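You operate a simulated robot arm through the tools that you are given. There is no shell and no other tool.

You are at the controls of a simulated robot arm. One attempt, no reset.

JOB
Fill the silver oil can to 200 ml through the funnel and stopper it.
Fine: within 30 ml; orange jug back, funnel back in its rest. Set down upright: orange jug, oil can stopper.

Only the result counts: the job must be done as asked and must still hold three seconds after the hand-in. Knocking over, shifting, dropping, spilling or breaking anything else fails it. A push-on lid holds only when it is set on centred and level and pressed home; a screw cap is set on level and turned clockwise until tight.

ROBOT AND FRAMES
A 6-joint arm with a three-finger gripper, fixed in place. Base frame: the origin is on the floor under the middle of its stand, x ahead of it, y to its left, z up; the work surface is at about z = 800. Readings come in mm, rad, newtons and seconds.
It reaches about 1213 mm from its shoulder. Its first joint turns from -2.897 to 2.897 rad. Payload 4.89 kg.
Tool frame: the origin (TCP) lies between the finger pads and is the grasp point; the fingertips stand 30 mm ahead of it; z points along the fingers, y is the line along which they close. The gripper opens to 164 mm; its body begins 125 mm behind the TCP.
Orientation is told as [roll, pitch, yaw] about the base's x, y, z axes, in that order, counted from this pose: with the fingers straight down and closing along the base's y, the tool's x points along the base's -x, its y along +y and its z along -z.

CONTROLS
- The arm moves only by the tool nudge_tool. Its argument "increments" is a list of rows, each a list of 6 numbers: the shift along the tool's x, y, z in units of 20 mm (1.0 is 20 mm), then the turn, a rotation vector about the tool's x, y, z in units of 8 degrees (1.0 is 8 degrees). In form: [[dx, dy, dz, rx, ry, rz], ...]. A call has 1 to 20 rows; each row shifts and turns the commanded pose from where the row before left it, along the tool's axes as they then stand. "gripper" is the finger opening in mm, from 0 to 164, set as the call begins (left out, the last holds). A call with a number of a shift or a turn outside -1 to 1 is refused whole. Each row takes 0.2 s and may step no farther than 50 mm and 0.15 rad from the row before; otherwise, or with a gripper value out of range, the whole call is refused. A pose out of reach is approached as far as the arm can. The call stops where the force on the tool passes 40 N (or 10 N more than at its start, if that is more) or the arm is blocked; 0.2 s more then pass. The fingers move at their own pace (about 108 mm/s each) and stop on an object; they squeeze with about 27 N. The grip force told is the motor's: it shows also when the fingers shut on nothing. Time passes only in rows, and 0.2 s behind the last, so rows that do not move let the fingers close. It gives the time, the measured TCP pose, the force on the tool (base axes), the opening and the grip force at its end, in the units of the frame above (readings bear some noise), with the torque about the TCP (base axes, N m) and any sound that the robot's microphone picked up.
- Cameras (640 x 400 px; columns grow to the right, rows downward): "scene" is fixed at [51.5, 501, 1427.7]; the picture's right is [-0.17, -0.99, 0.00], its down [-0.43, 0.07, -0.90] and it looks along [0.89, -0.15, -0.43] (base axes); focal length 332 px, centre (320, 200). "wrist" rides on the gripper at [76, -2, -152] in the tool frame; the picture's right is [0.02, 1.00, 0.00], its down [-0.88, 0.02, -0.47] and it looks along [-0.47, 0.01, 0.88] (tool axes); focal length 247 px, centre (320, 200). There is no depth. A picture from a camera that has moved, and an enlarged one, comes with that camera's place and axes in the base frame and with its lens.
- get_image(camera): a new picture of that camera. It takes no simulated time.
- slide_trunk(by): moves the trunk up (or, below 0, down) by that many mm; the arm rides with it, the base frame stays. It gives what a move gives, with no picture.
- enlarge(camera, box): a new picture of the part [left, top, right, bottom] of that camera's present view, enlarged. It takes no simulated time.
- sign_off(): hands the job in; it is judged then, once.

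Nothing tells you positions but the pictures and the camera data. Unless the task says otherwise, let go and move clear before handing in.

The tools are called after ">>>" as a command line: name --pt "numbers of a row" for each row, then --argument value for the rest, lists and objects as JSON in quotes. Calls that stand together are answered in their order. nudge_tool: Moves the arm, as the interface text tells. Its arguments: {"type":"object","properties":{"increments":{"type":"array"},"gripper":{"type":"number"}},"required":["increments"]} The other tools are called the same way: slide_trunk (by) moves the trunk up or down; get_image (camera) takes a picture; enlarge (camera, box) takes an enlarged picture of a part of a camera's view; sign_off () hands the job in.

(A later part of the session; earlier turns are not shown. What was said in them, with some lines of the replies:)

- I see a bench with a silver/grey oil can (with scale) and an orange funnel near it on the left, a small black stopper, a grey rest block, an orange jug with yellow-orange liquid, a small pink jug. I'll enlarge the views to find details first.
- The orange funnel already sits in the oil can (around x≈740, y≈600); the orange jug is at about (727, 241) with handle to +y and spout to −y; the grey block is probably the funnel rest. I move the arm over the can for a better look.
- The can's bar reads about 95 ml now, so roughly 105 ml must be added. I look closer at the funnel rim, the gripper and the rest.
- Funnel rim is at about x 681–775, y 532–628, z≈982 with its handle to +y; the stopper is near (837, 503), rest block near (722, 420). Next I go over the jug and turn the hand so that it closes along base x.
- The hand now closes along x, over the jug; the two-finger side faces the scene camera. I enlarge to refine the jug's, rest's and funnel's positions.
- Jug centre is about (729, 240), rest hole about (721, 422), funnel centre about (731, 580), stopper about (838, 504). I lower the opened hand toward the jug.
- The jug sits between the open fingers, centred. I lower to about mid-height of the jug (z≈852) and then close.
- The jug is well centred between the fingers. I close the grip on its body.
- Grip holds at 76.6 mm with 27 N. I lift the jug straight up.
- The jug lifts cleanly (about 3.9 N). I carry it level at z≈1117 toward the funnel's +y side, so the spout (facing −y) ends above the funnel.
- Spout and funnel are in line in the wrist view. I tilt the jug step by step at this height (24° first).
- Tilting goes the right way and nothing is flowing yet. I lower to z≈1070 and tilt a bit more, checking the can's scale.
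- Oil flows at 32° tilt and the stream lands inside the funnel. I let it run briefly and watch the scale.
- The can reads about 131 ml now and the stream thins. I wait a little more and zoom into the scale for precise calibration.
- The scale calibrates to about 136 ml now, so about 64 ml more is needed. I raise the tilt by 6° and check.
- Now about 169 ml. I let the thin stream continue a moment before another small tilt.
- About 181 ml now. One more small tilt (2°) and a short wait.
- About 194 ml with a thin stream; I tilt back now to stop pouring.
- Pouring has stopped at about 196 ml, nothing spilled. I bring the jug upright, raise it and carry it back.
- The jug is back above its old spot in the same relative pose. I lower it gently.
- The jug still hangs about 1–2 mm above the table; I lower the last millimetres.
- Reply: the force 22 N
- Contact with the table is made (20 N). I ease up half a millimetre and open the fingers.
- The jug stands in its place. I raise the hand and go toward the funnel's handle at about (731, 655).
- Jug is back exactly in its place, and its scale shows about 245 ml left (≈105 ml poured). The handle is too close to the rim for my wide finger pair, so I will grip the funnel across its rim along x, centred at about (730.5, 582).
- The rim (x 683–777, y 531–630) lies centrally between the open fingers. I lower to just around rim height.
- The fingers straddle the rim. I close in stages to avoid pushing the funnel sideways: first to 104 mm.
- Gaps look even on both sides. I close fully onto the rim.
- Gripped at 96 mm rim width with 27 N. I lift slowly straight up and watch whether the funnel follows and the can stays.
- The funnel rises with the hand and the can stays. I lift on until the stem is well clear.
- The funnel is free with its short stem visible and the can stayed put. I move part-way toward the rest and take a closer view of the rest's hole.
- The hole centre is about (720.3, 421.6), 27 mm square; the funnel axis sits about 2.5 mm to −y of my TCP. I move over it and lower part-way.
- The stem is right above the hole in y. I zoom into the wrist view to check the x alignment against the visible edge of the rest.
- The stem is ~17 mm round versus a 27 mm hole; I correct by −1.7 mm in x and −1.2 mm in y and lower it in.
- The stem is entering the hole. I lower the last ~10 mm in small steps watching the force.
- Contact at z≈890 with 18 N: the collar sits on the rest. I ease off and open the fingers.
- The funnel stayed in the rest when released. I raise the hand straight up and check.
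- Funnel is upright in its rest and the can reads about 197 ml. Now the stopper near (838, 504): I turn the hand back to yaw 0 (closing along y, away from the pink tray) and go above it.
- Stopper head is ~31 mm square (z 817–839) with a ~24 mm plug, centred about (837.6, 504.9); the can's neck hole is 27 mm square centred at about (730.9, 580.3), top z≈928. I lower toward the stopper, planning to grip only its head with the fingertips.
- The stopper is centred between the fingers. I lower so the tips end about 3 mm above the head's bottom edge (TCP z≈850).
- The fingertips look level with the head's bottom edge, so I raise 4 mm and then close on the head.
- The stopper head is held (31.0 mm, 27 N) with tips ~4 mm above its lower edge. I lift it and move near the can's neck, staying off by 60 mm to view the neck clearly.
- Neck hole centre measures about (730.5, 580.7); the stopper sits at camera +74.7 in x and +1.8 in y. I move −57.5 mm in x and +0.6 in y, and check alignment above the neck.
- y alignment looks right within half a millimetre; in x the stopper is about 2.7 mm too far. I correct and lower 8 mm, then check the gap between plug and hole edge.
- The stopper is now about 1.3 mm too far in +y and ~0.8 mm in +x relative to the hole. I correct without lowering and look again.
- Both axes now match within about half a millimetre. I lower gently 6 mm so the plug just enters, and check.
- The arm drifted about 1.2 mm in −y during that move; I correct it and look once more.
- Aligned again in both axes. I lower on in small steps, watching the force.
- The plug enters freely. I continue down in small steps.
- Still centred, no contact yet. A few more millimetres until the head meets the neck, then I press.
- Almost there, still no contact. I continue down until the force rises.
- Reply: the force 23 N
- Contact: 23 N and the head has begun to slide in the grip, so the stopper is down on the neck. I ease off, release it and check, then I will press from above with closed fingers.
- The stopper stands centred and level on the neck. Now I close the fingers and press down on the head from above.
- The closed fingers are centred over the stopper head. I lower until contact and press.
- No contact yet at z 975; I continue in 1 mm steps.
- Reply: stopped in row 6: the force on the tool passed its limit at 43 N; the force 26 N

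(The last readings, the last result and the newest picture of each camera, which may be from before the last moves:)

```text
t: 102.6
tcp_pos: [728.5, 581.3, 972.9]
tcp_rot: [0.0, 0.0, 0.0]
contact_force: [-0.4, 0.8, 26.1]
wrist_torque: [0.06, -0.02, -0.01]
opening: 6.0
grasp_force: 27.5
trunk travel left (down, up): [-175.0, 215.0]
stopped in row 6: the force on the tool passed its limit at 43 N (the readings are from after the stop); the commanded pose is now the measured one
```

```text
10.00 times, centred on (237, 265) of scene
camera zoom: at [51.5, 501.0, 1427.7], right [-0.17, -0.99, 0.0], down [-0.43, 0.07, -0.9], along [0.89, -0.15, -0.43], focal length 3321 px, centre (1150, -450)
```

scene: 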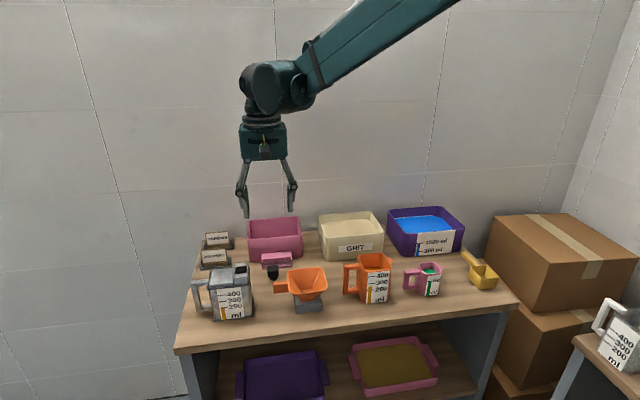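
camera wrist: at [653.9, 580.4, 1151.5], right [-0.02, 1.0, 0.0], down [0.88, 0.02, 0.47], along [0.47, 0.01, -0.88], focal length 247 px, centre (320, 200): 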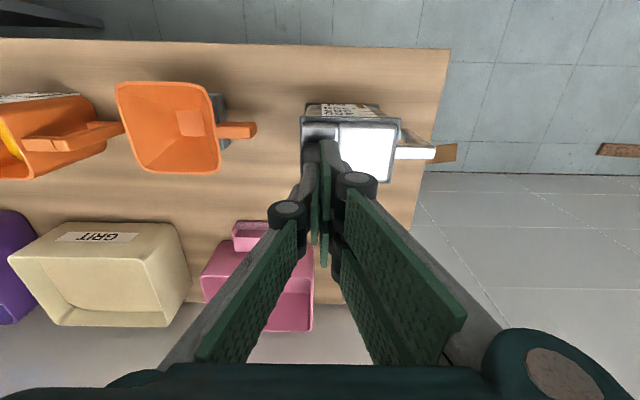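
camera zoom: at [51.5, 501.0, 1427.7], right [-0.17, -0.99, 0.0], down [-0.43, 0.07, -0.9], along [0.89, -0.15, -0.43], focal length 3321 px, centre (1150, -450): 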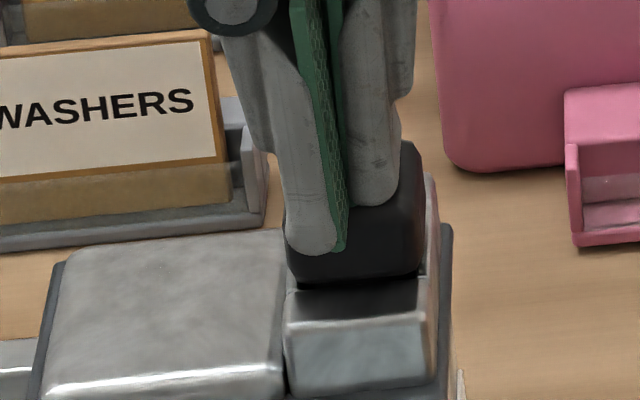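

Pressed with 43 N. I back off and compare the stopper's height with before.

>>> nudge_tool --pt "0 0 -0.3 0 0 0" --pt "0 0 -0.7 0 0 0" --pt "0 0 -1 0 0 0" --pt "0 0 -1 0 0 0" --pt "0 0 0 0 0 0"

>>> enlarge --camera "scene" --box '[215, 250, 263, 282]'

>>> enlarge --camera "scene" --box '[205, 255, 269, 325]'

>>> get_image --camera "scene"

```text
t: 103.8
tcp_pos: [729.2, 579.5, 1031.1]
tcp_rot: [0.001, 0.0, -0.001]
contact_force: [-0.1, 0.1, 0.2]
wrist_torque: [0.02, -0.01, 0.07]
opening: 0.1
grasp_force: 26.6
trunk travel left (down, up): [-175.0, 215.0]
```

```text
12.50 times, centred on (239, 266) of scene
camera zoom: at [51.5, 501.0, 1427.7], right [-0.17, -0.99, 0.0], down [-0.43, 0.07, -0.9], along [0.89, -0.15, -0.43], focal length 4151 px, centre (1332, -625)
```

zoom: 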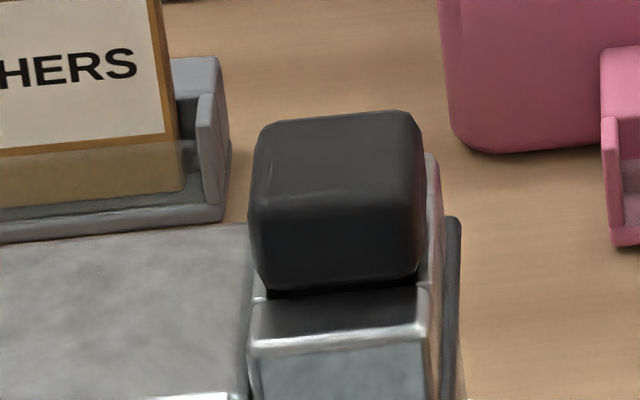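

```text
5.71 times, centred on (237, 290) of scene
camera zoom: at [51.5, 501.0, 1427.7], right [-0.17, -0.99, 0.0], down [-0.43, 0.07, -0.9], along [0.89, -0.15, -0.43], focal length 1898 px, centre (794, -314)
```

zoom: 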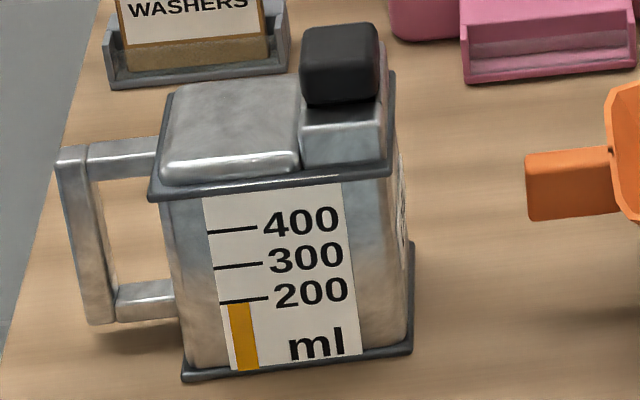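

```text
taken
```

scene: 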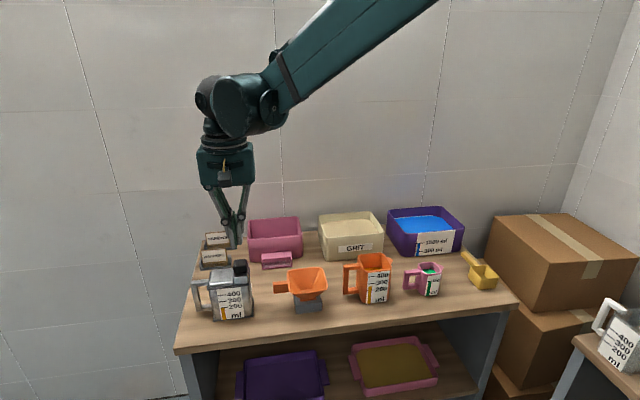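

The stopper's height is unchanged by the 43 N press, so it was already at its stop. I zoom in to check for any gap or tilt.

>>> enlarge --camera "scene" --box '[228, 255, 256, 280]'

>>> enlarge --camera "wrist" --box '[280, 100, 360, 170]'

>>> get_image --camera "wrist"

```text
16.00 times, centred on (242, 268) of scene
camera zoom: at [51.5, 501.0, 1427.7], right [-0.17, -0.99, 0.0], down [-0.43, 0.07, -0.9], along [0.89, -0.15, -0.43], focal length 5313 px, centre (1568, -880)
```

zoom: 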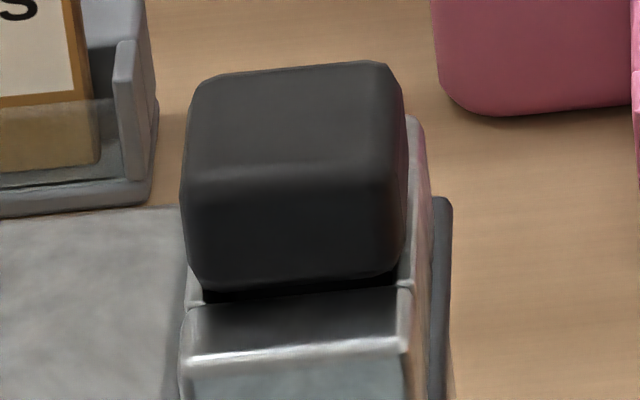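

```text
5.71 times, centred on (320, 135) of wrist
camera zoom: at [652.3, 579.5, 1183.7], right [-0.02, 1.0, 0.0], down [0.88, 0.02, 0.47], along [0.47, 0.01, -0.88], focal length 1411 px, centre (320, 571)
```

zoom: 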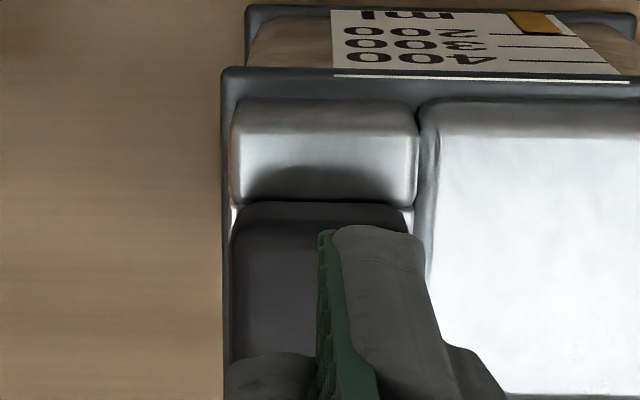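

```text
taken
camera wrist: at [652.3, 579.5, 1183.7], right [-0.02, 1.0, 0.0], down [0.88, 0.02, 0.47], along [0.47, 0.01, -0.88], focal length 247 px, centre (320, 200)
```

wrist: 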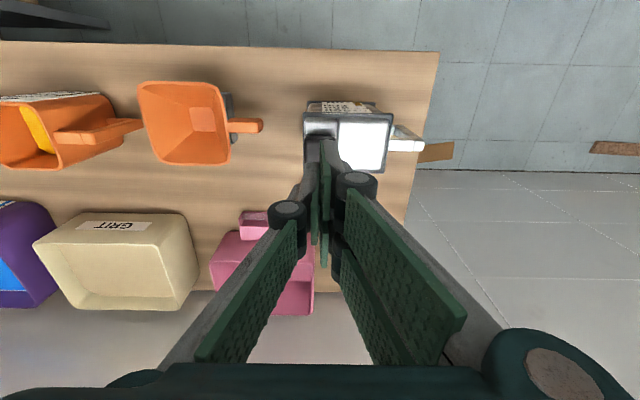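

From this angle I can't fully exclude a small gap under the head, so I want a nearly horizontal view. I raise the hand, move back beside the can and tilt so that the wrist camera looks level at the stopper.

>>> nudge_tool --pt "0 0 -1 0 0 0" --pt "0 0 -1 0 0 0" --pt "0 0 -1 0 0 0" --pt "0 0 -0.5 0 0 0" --pt "0.9 -0.7 0 0 0 0" --pt "0.9 -0.7 0 0 0 0" --pt "0.9 -0.7 0 0 0 0" --pt "0.9 -0.7 0 0 0 0" --pt "0.9 -0.7 0 0 0 0" --pt "0.9 -0.5 0 0 0 0" --pt "0 0 0 0 0 0"

>>> nudge_tool --pt "0 0 0 0 -1 0" --pt "0 0 0 0 -1 0" --pt "0 0 0 0 -1 0" --pt "0 0 0 0 -1 0" --pt "0 0 0 0 -1 0" --pt "0 0 0 0 -1 0" --pt "0 0 0 0 -1 0" --pt "0 0 0 0 0 0"

>>> get_image --camera "wrist"

>>> get_image --camera "scene"

```text
t: 106.2
tcp_pos: [619.6, 499.1, 1101.8]
tcp_rot: [-0.001, -0.002, 0.0]
contact_force: [-1.5, -1.0, 0.6]
wrist_torque: [0.06, -0.01, 0.0]
opening: 0.0
grasp_force: 27.0
trunk travel left (down, up): [-175.0, 215.0]
```

```text
t: 108.0
tcp_pos: [621.4, 501.6, 1100.1]
tcp_rot: [0.002, -0.978, 0.0]
contact_force: [-0.5, 0.5, -0.5]
wrist_torque: [-0.01, -0.01, -0.03]
opening: 0.0
grasp_force: 27.7
trunk travel left (down, up): [-175.0, 215.0]
```

```text
taken
camera wrist: at [451.8, 501.0, 1122.2], right [-0.01, 1.0, -0.02], down [0.1, 0.02, 0.99], along [1.0, 0.01, -0.1], focal length 247 px, centre (320, 200)
```

wrist: 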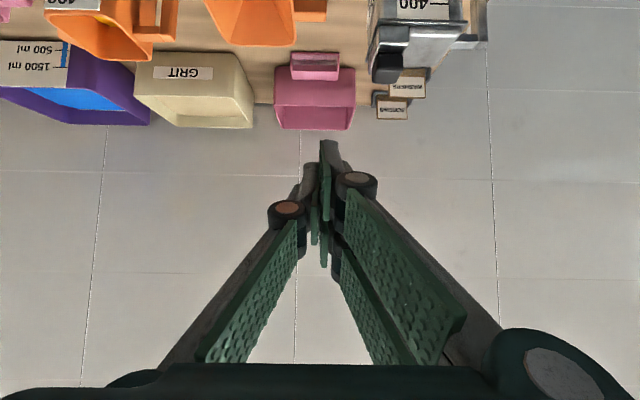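

```text
taken
```

scene: 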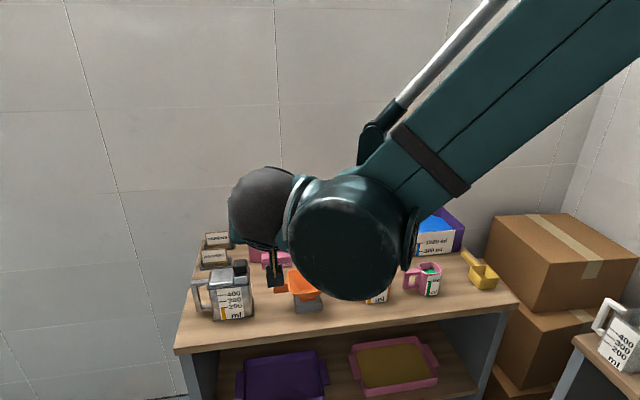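

The camera now looks level (its picture is upside-down). I lower the hand so the camera is near the stopper's height.

>>> nudge_tool --pt "0.76 0 0.512 0 0 0" --pt "0.76 0 0.512 0 0 0" --pt "0.76 0 0.512 0 0 0" --pt "0.76 0 0.512 0 0 0" --pt "0.76 0 0.512 0 0 0" --pt "0.76 0 0.512 0 0 0" --pt "0.76 0 0.512 0 0 0" --pt "0.76 0 0.512 0 0 0" --pt "0.5 0 0.337 0 0 0" --pt "0 0 0 0 0 0"

>>> get_image --camera "wrist"

>>> enlarge --camera "wrist" --box '[350, 150, 450, 220]'

```text
t: 110.2
tcp_pos: [620.3, 501.6, 942.4]
tcp_rot: [0.001, -0.977, 0.0]
contact_force: [-0.2, 0.3, 0.3]
wrist_torque: [-0.01, 0.0, 0.02]
opening: 0.1
grasp_force: 27.1
trunk travel left (down, up): [-175.0, 215.0]
```

```text
taken
camera wrist: at [452.4, 501.5, 965.4], right [-0.01, 1.0, -0.02], down [0.1, 0.02, 0.99], along [0.99, 0.01, -0.1], focal length 247 px, centre (320, 200)
```

wrist: 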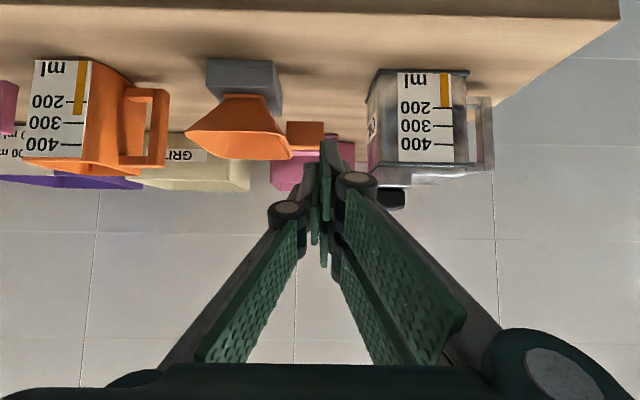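

```text
5.71 times, centred on (400, 185) of wrist
camera zoom: at [452.4, 501.5, 965.4], right [-0.01, 1.0, -0.02], down [0.1, 0.02, 0.99], along [0.99, 0.01, -0.1], focal length 1411 px, centre (-137, 286)
```

zoom: 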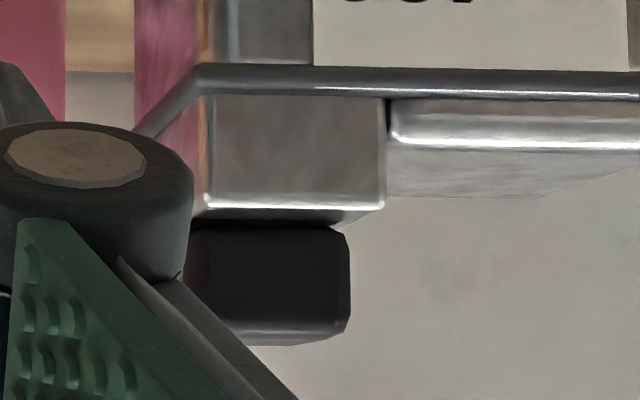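

I can see neck and stopper from the side now (upside-down). I zoom in on the interface.

>>> enlarge --camera "wrist" --box '[380, 178, 420, 213]'

>>> enlarge --camera "wrist" --box '[384, 184, 408, 200]'

```text
11.43 times, centred on (400, 196) of wrist
camera zoom: at [452.4, 501.5, 965.4], right [-0.01, 1.0, -0.02], down [0.1, 0.02, 0.99], along [0.99, 0.01, -0.1], focal length 2823 px, centre (-594, 251)
```

zoom: 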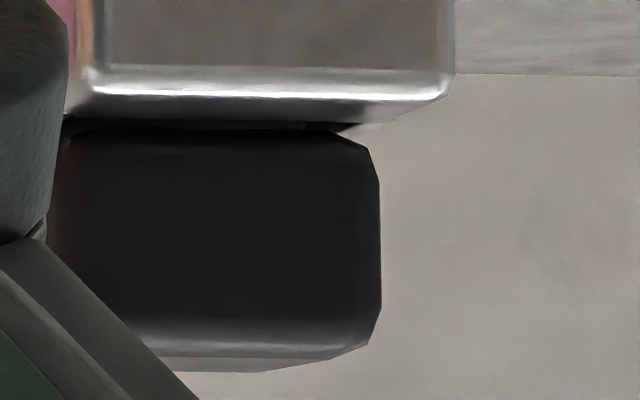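

```text
16.00 times, centred on (396, 192) of wrist
camera zoom: at [452.4, 501.5, 965.4], right [-0.01, 1.0, -0.02], down [0.1, 0.02, 0.99], along [0.99, 0.01, -0.1], focal length 3952 px, centre (-896, 328)
```

zoom: 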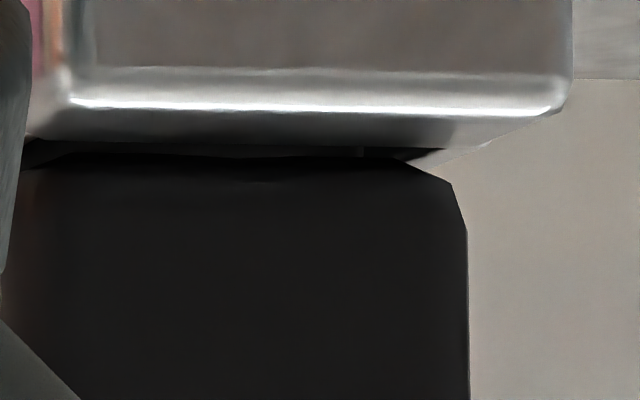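

The side view shows the head's lower edge flush on the neck (only the rounded edge leaves a hairline, under 1 mm) and level. I withdraw the hand upward, straighten it, and do a last check of the whole scene.

>>> nudge_tool --pt "-0.76 0 -0.512 0 0 0" --pt "-0.76 0 -0.512 0 0 0" --pt "-0.76 0 -0.512 0 0 0" --pt "-0.76 0 -0.512 0 0 0" --pt "-0.76 0 -0.512 0 0 0" --pt "-0.76 0 -0.512 0 0 0" --pt "-0.76 0 -0.512 0 0 0" --pt "-0.76 0 -0.512 0 0 0" --pt "-0.76 0 -0.512 0 0 0" --pt "0 0 0 0 1 0" --pt "0 0 0 0 1 0" --pt "0 0 0 0 1 0" --pt "0 0 0 0 1 0" --pt "0 0 0 0 1 0" --pt "0 0 0 0 1 0" --pt "0 0 0 0 1 0" --pt "0 0 -1 0 0 0" --pt "0 0 -1 0 0 0" --pt "0 0 -1 0 0 0" --pt "0 0 0 0 0 0"

>>> nudge_tool --pt "0.5 0 -1 0 0 0" --pt "0.5 0 -1 0 0 0" --pt "0.5 0 -1 0 0 0" --pt "0 0 -1 0 0 0" --pt "0 0 -1 0 0 0" --pt "0 0 0 0 0 0" --gripper 60

>>> get_image --camera "scene"

>>> enlarge --camera "scene" --box '[180, 230, 340, 330]'

>>> enlarge --camera "scene" --box '[330, 220, 490, 320]'

>>> get_image --camera "wrist"

```text
t: 114.4
tcp_pos: [620.4, 499.5, 1167.9]
tcp_rot: [0.0, 0.001, 0.0]
contact_force: [0.7, -0.2, -0.1]
wrist_torque: [0.03, -0.04, 0.0]
opening: 0.0
grasp_force: 27.1
trunk travel left (down, up): [-175.0, 215.0]
```

```text
t: 115.8
tcp_pos: [592.5, 500.4, 1269.2]
tcp_rot: [-0.001, 0.0, 0.002]
contact_force: [-0.6, 0.0, 0.2]
wrist_torque: [-0.01, -0.05, 0.0]
opening: 60.0
grasp_force: 0.1
trunk travel left (down, up): [-175.0, 215.0]
```

```text
taken
```

scene: 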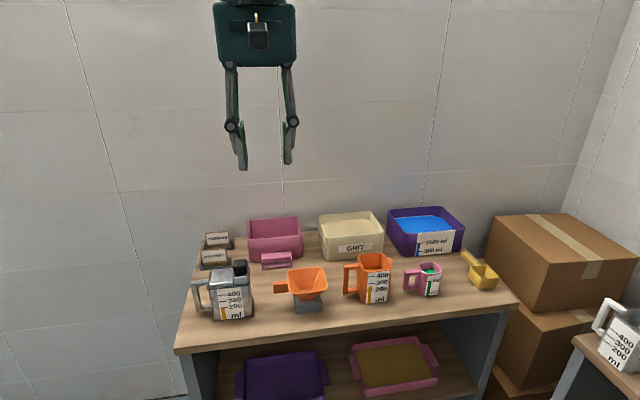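

```text
4.00 times, centred on (260, 280) of scene
camera zoom: at [51.5, 501.0, 1427.7], right [-0.17, -0.99, 0.0], down [-0.43, 0.07, -0.9], along [0.89, -0.15, -0.43], focal length 1328 px, centre (560, -120)
```

zoom: 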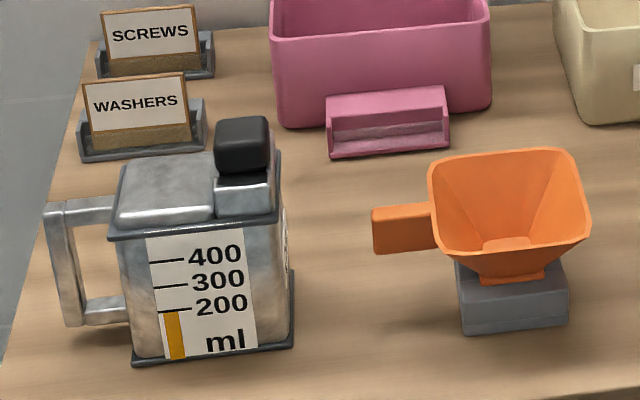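

```text
4.00 times, centred on (410, 270) of scene
camera zoom: at [51.5, 501.0, 1427.7], right [-0.17, -0.99, 0.0], down [-0.43, 0.07, -0.9], along [0.89, -0.15, -0.43], focal length 1328 px, centre (-40, -80)
```

zoom: 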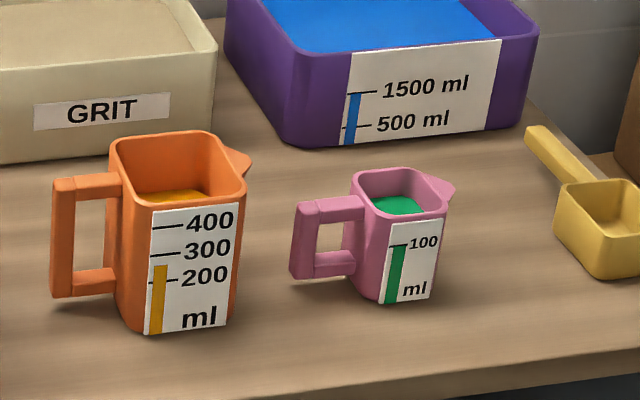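

```text
taken
camera wrist: at [516.4, 500.3, 1421.7], right [-0.02, 1.0, 0.0], down [0.88, 0.02, 0.47], along [0.47, 0.01, -0.88], focal length 247 px, centre (320, 200)
```

wrist: 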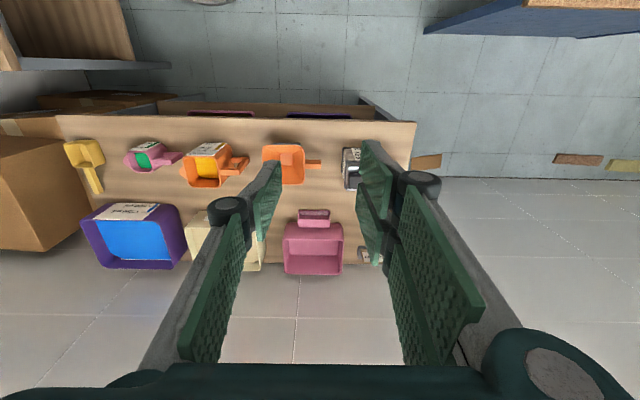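

Everything is in place: the can reads about 197 ml with its stopper seated flush and level, the funnel is upright in its rest, and the orange jug is back on its spot. Nothing has spilled or shifted and the hand is clear, so I hand in.

>>> sign_off

```text
The job is handed in.
```

The job is handed in. I poured about 105 ml from the orange jug, and the oil can now reads about 197 ml, within the 30 ml tolerance.

- **Stopper:** it sits centred and level on the can's neck. I pressed it down with about 43 N, and a side view showed it flush to within about 1 mm. No click was reported, and I did not pull on it to test the hold.
- **Funnel:** it is upright in its grey rest.
- **Orange jug:** it stands upright on its original spot.

I saw no spills, nothing else moved, and the hand is clear of the bench.
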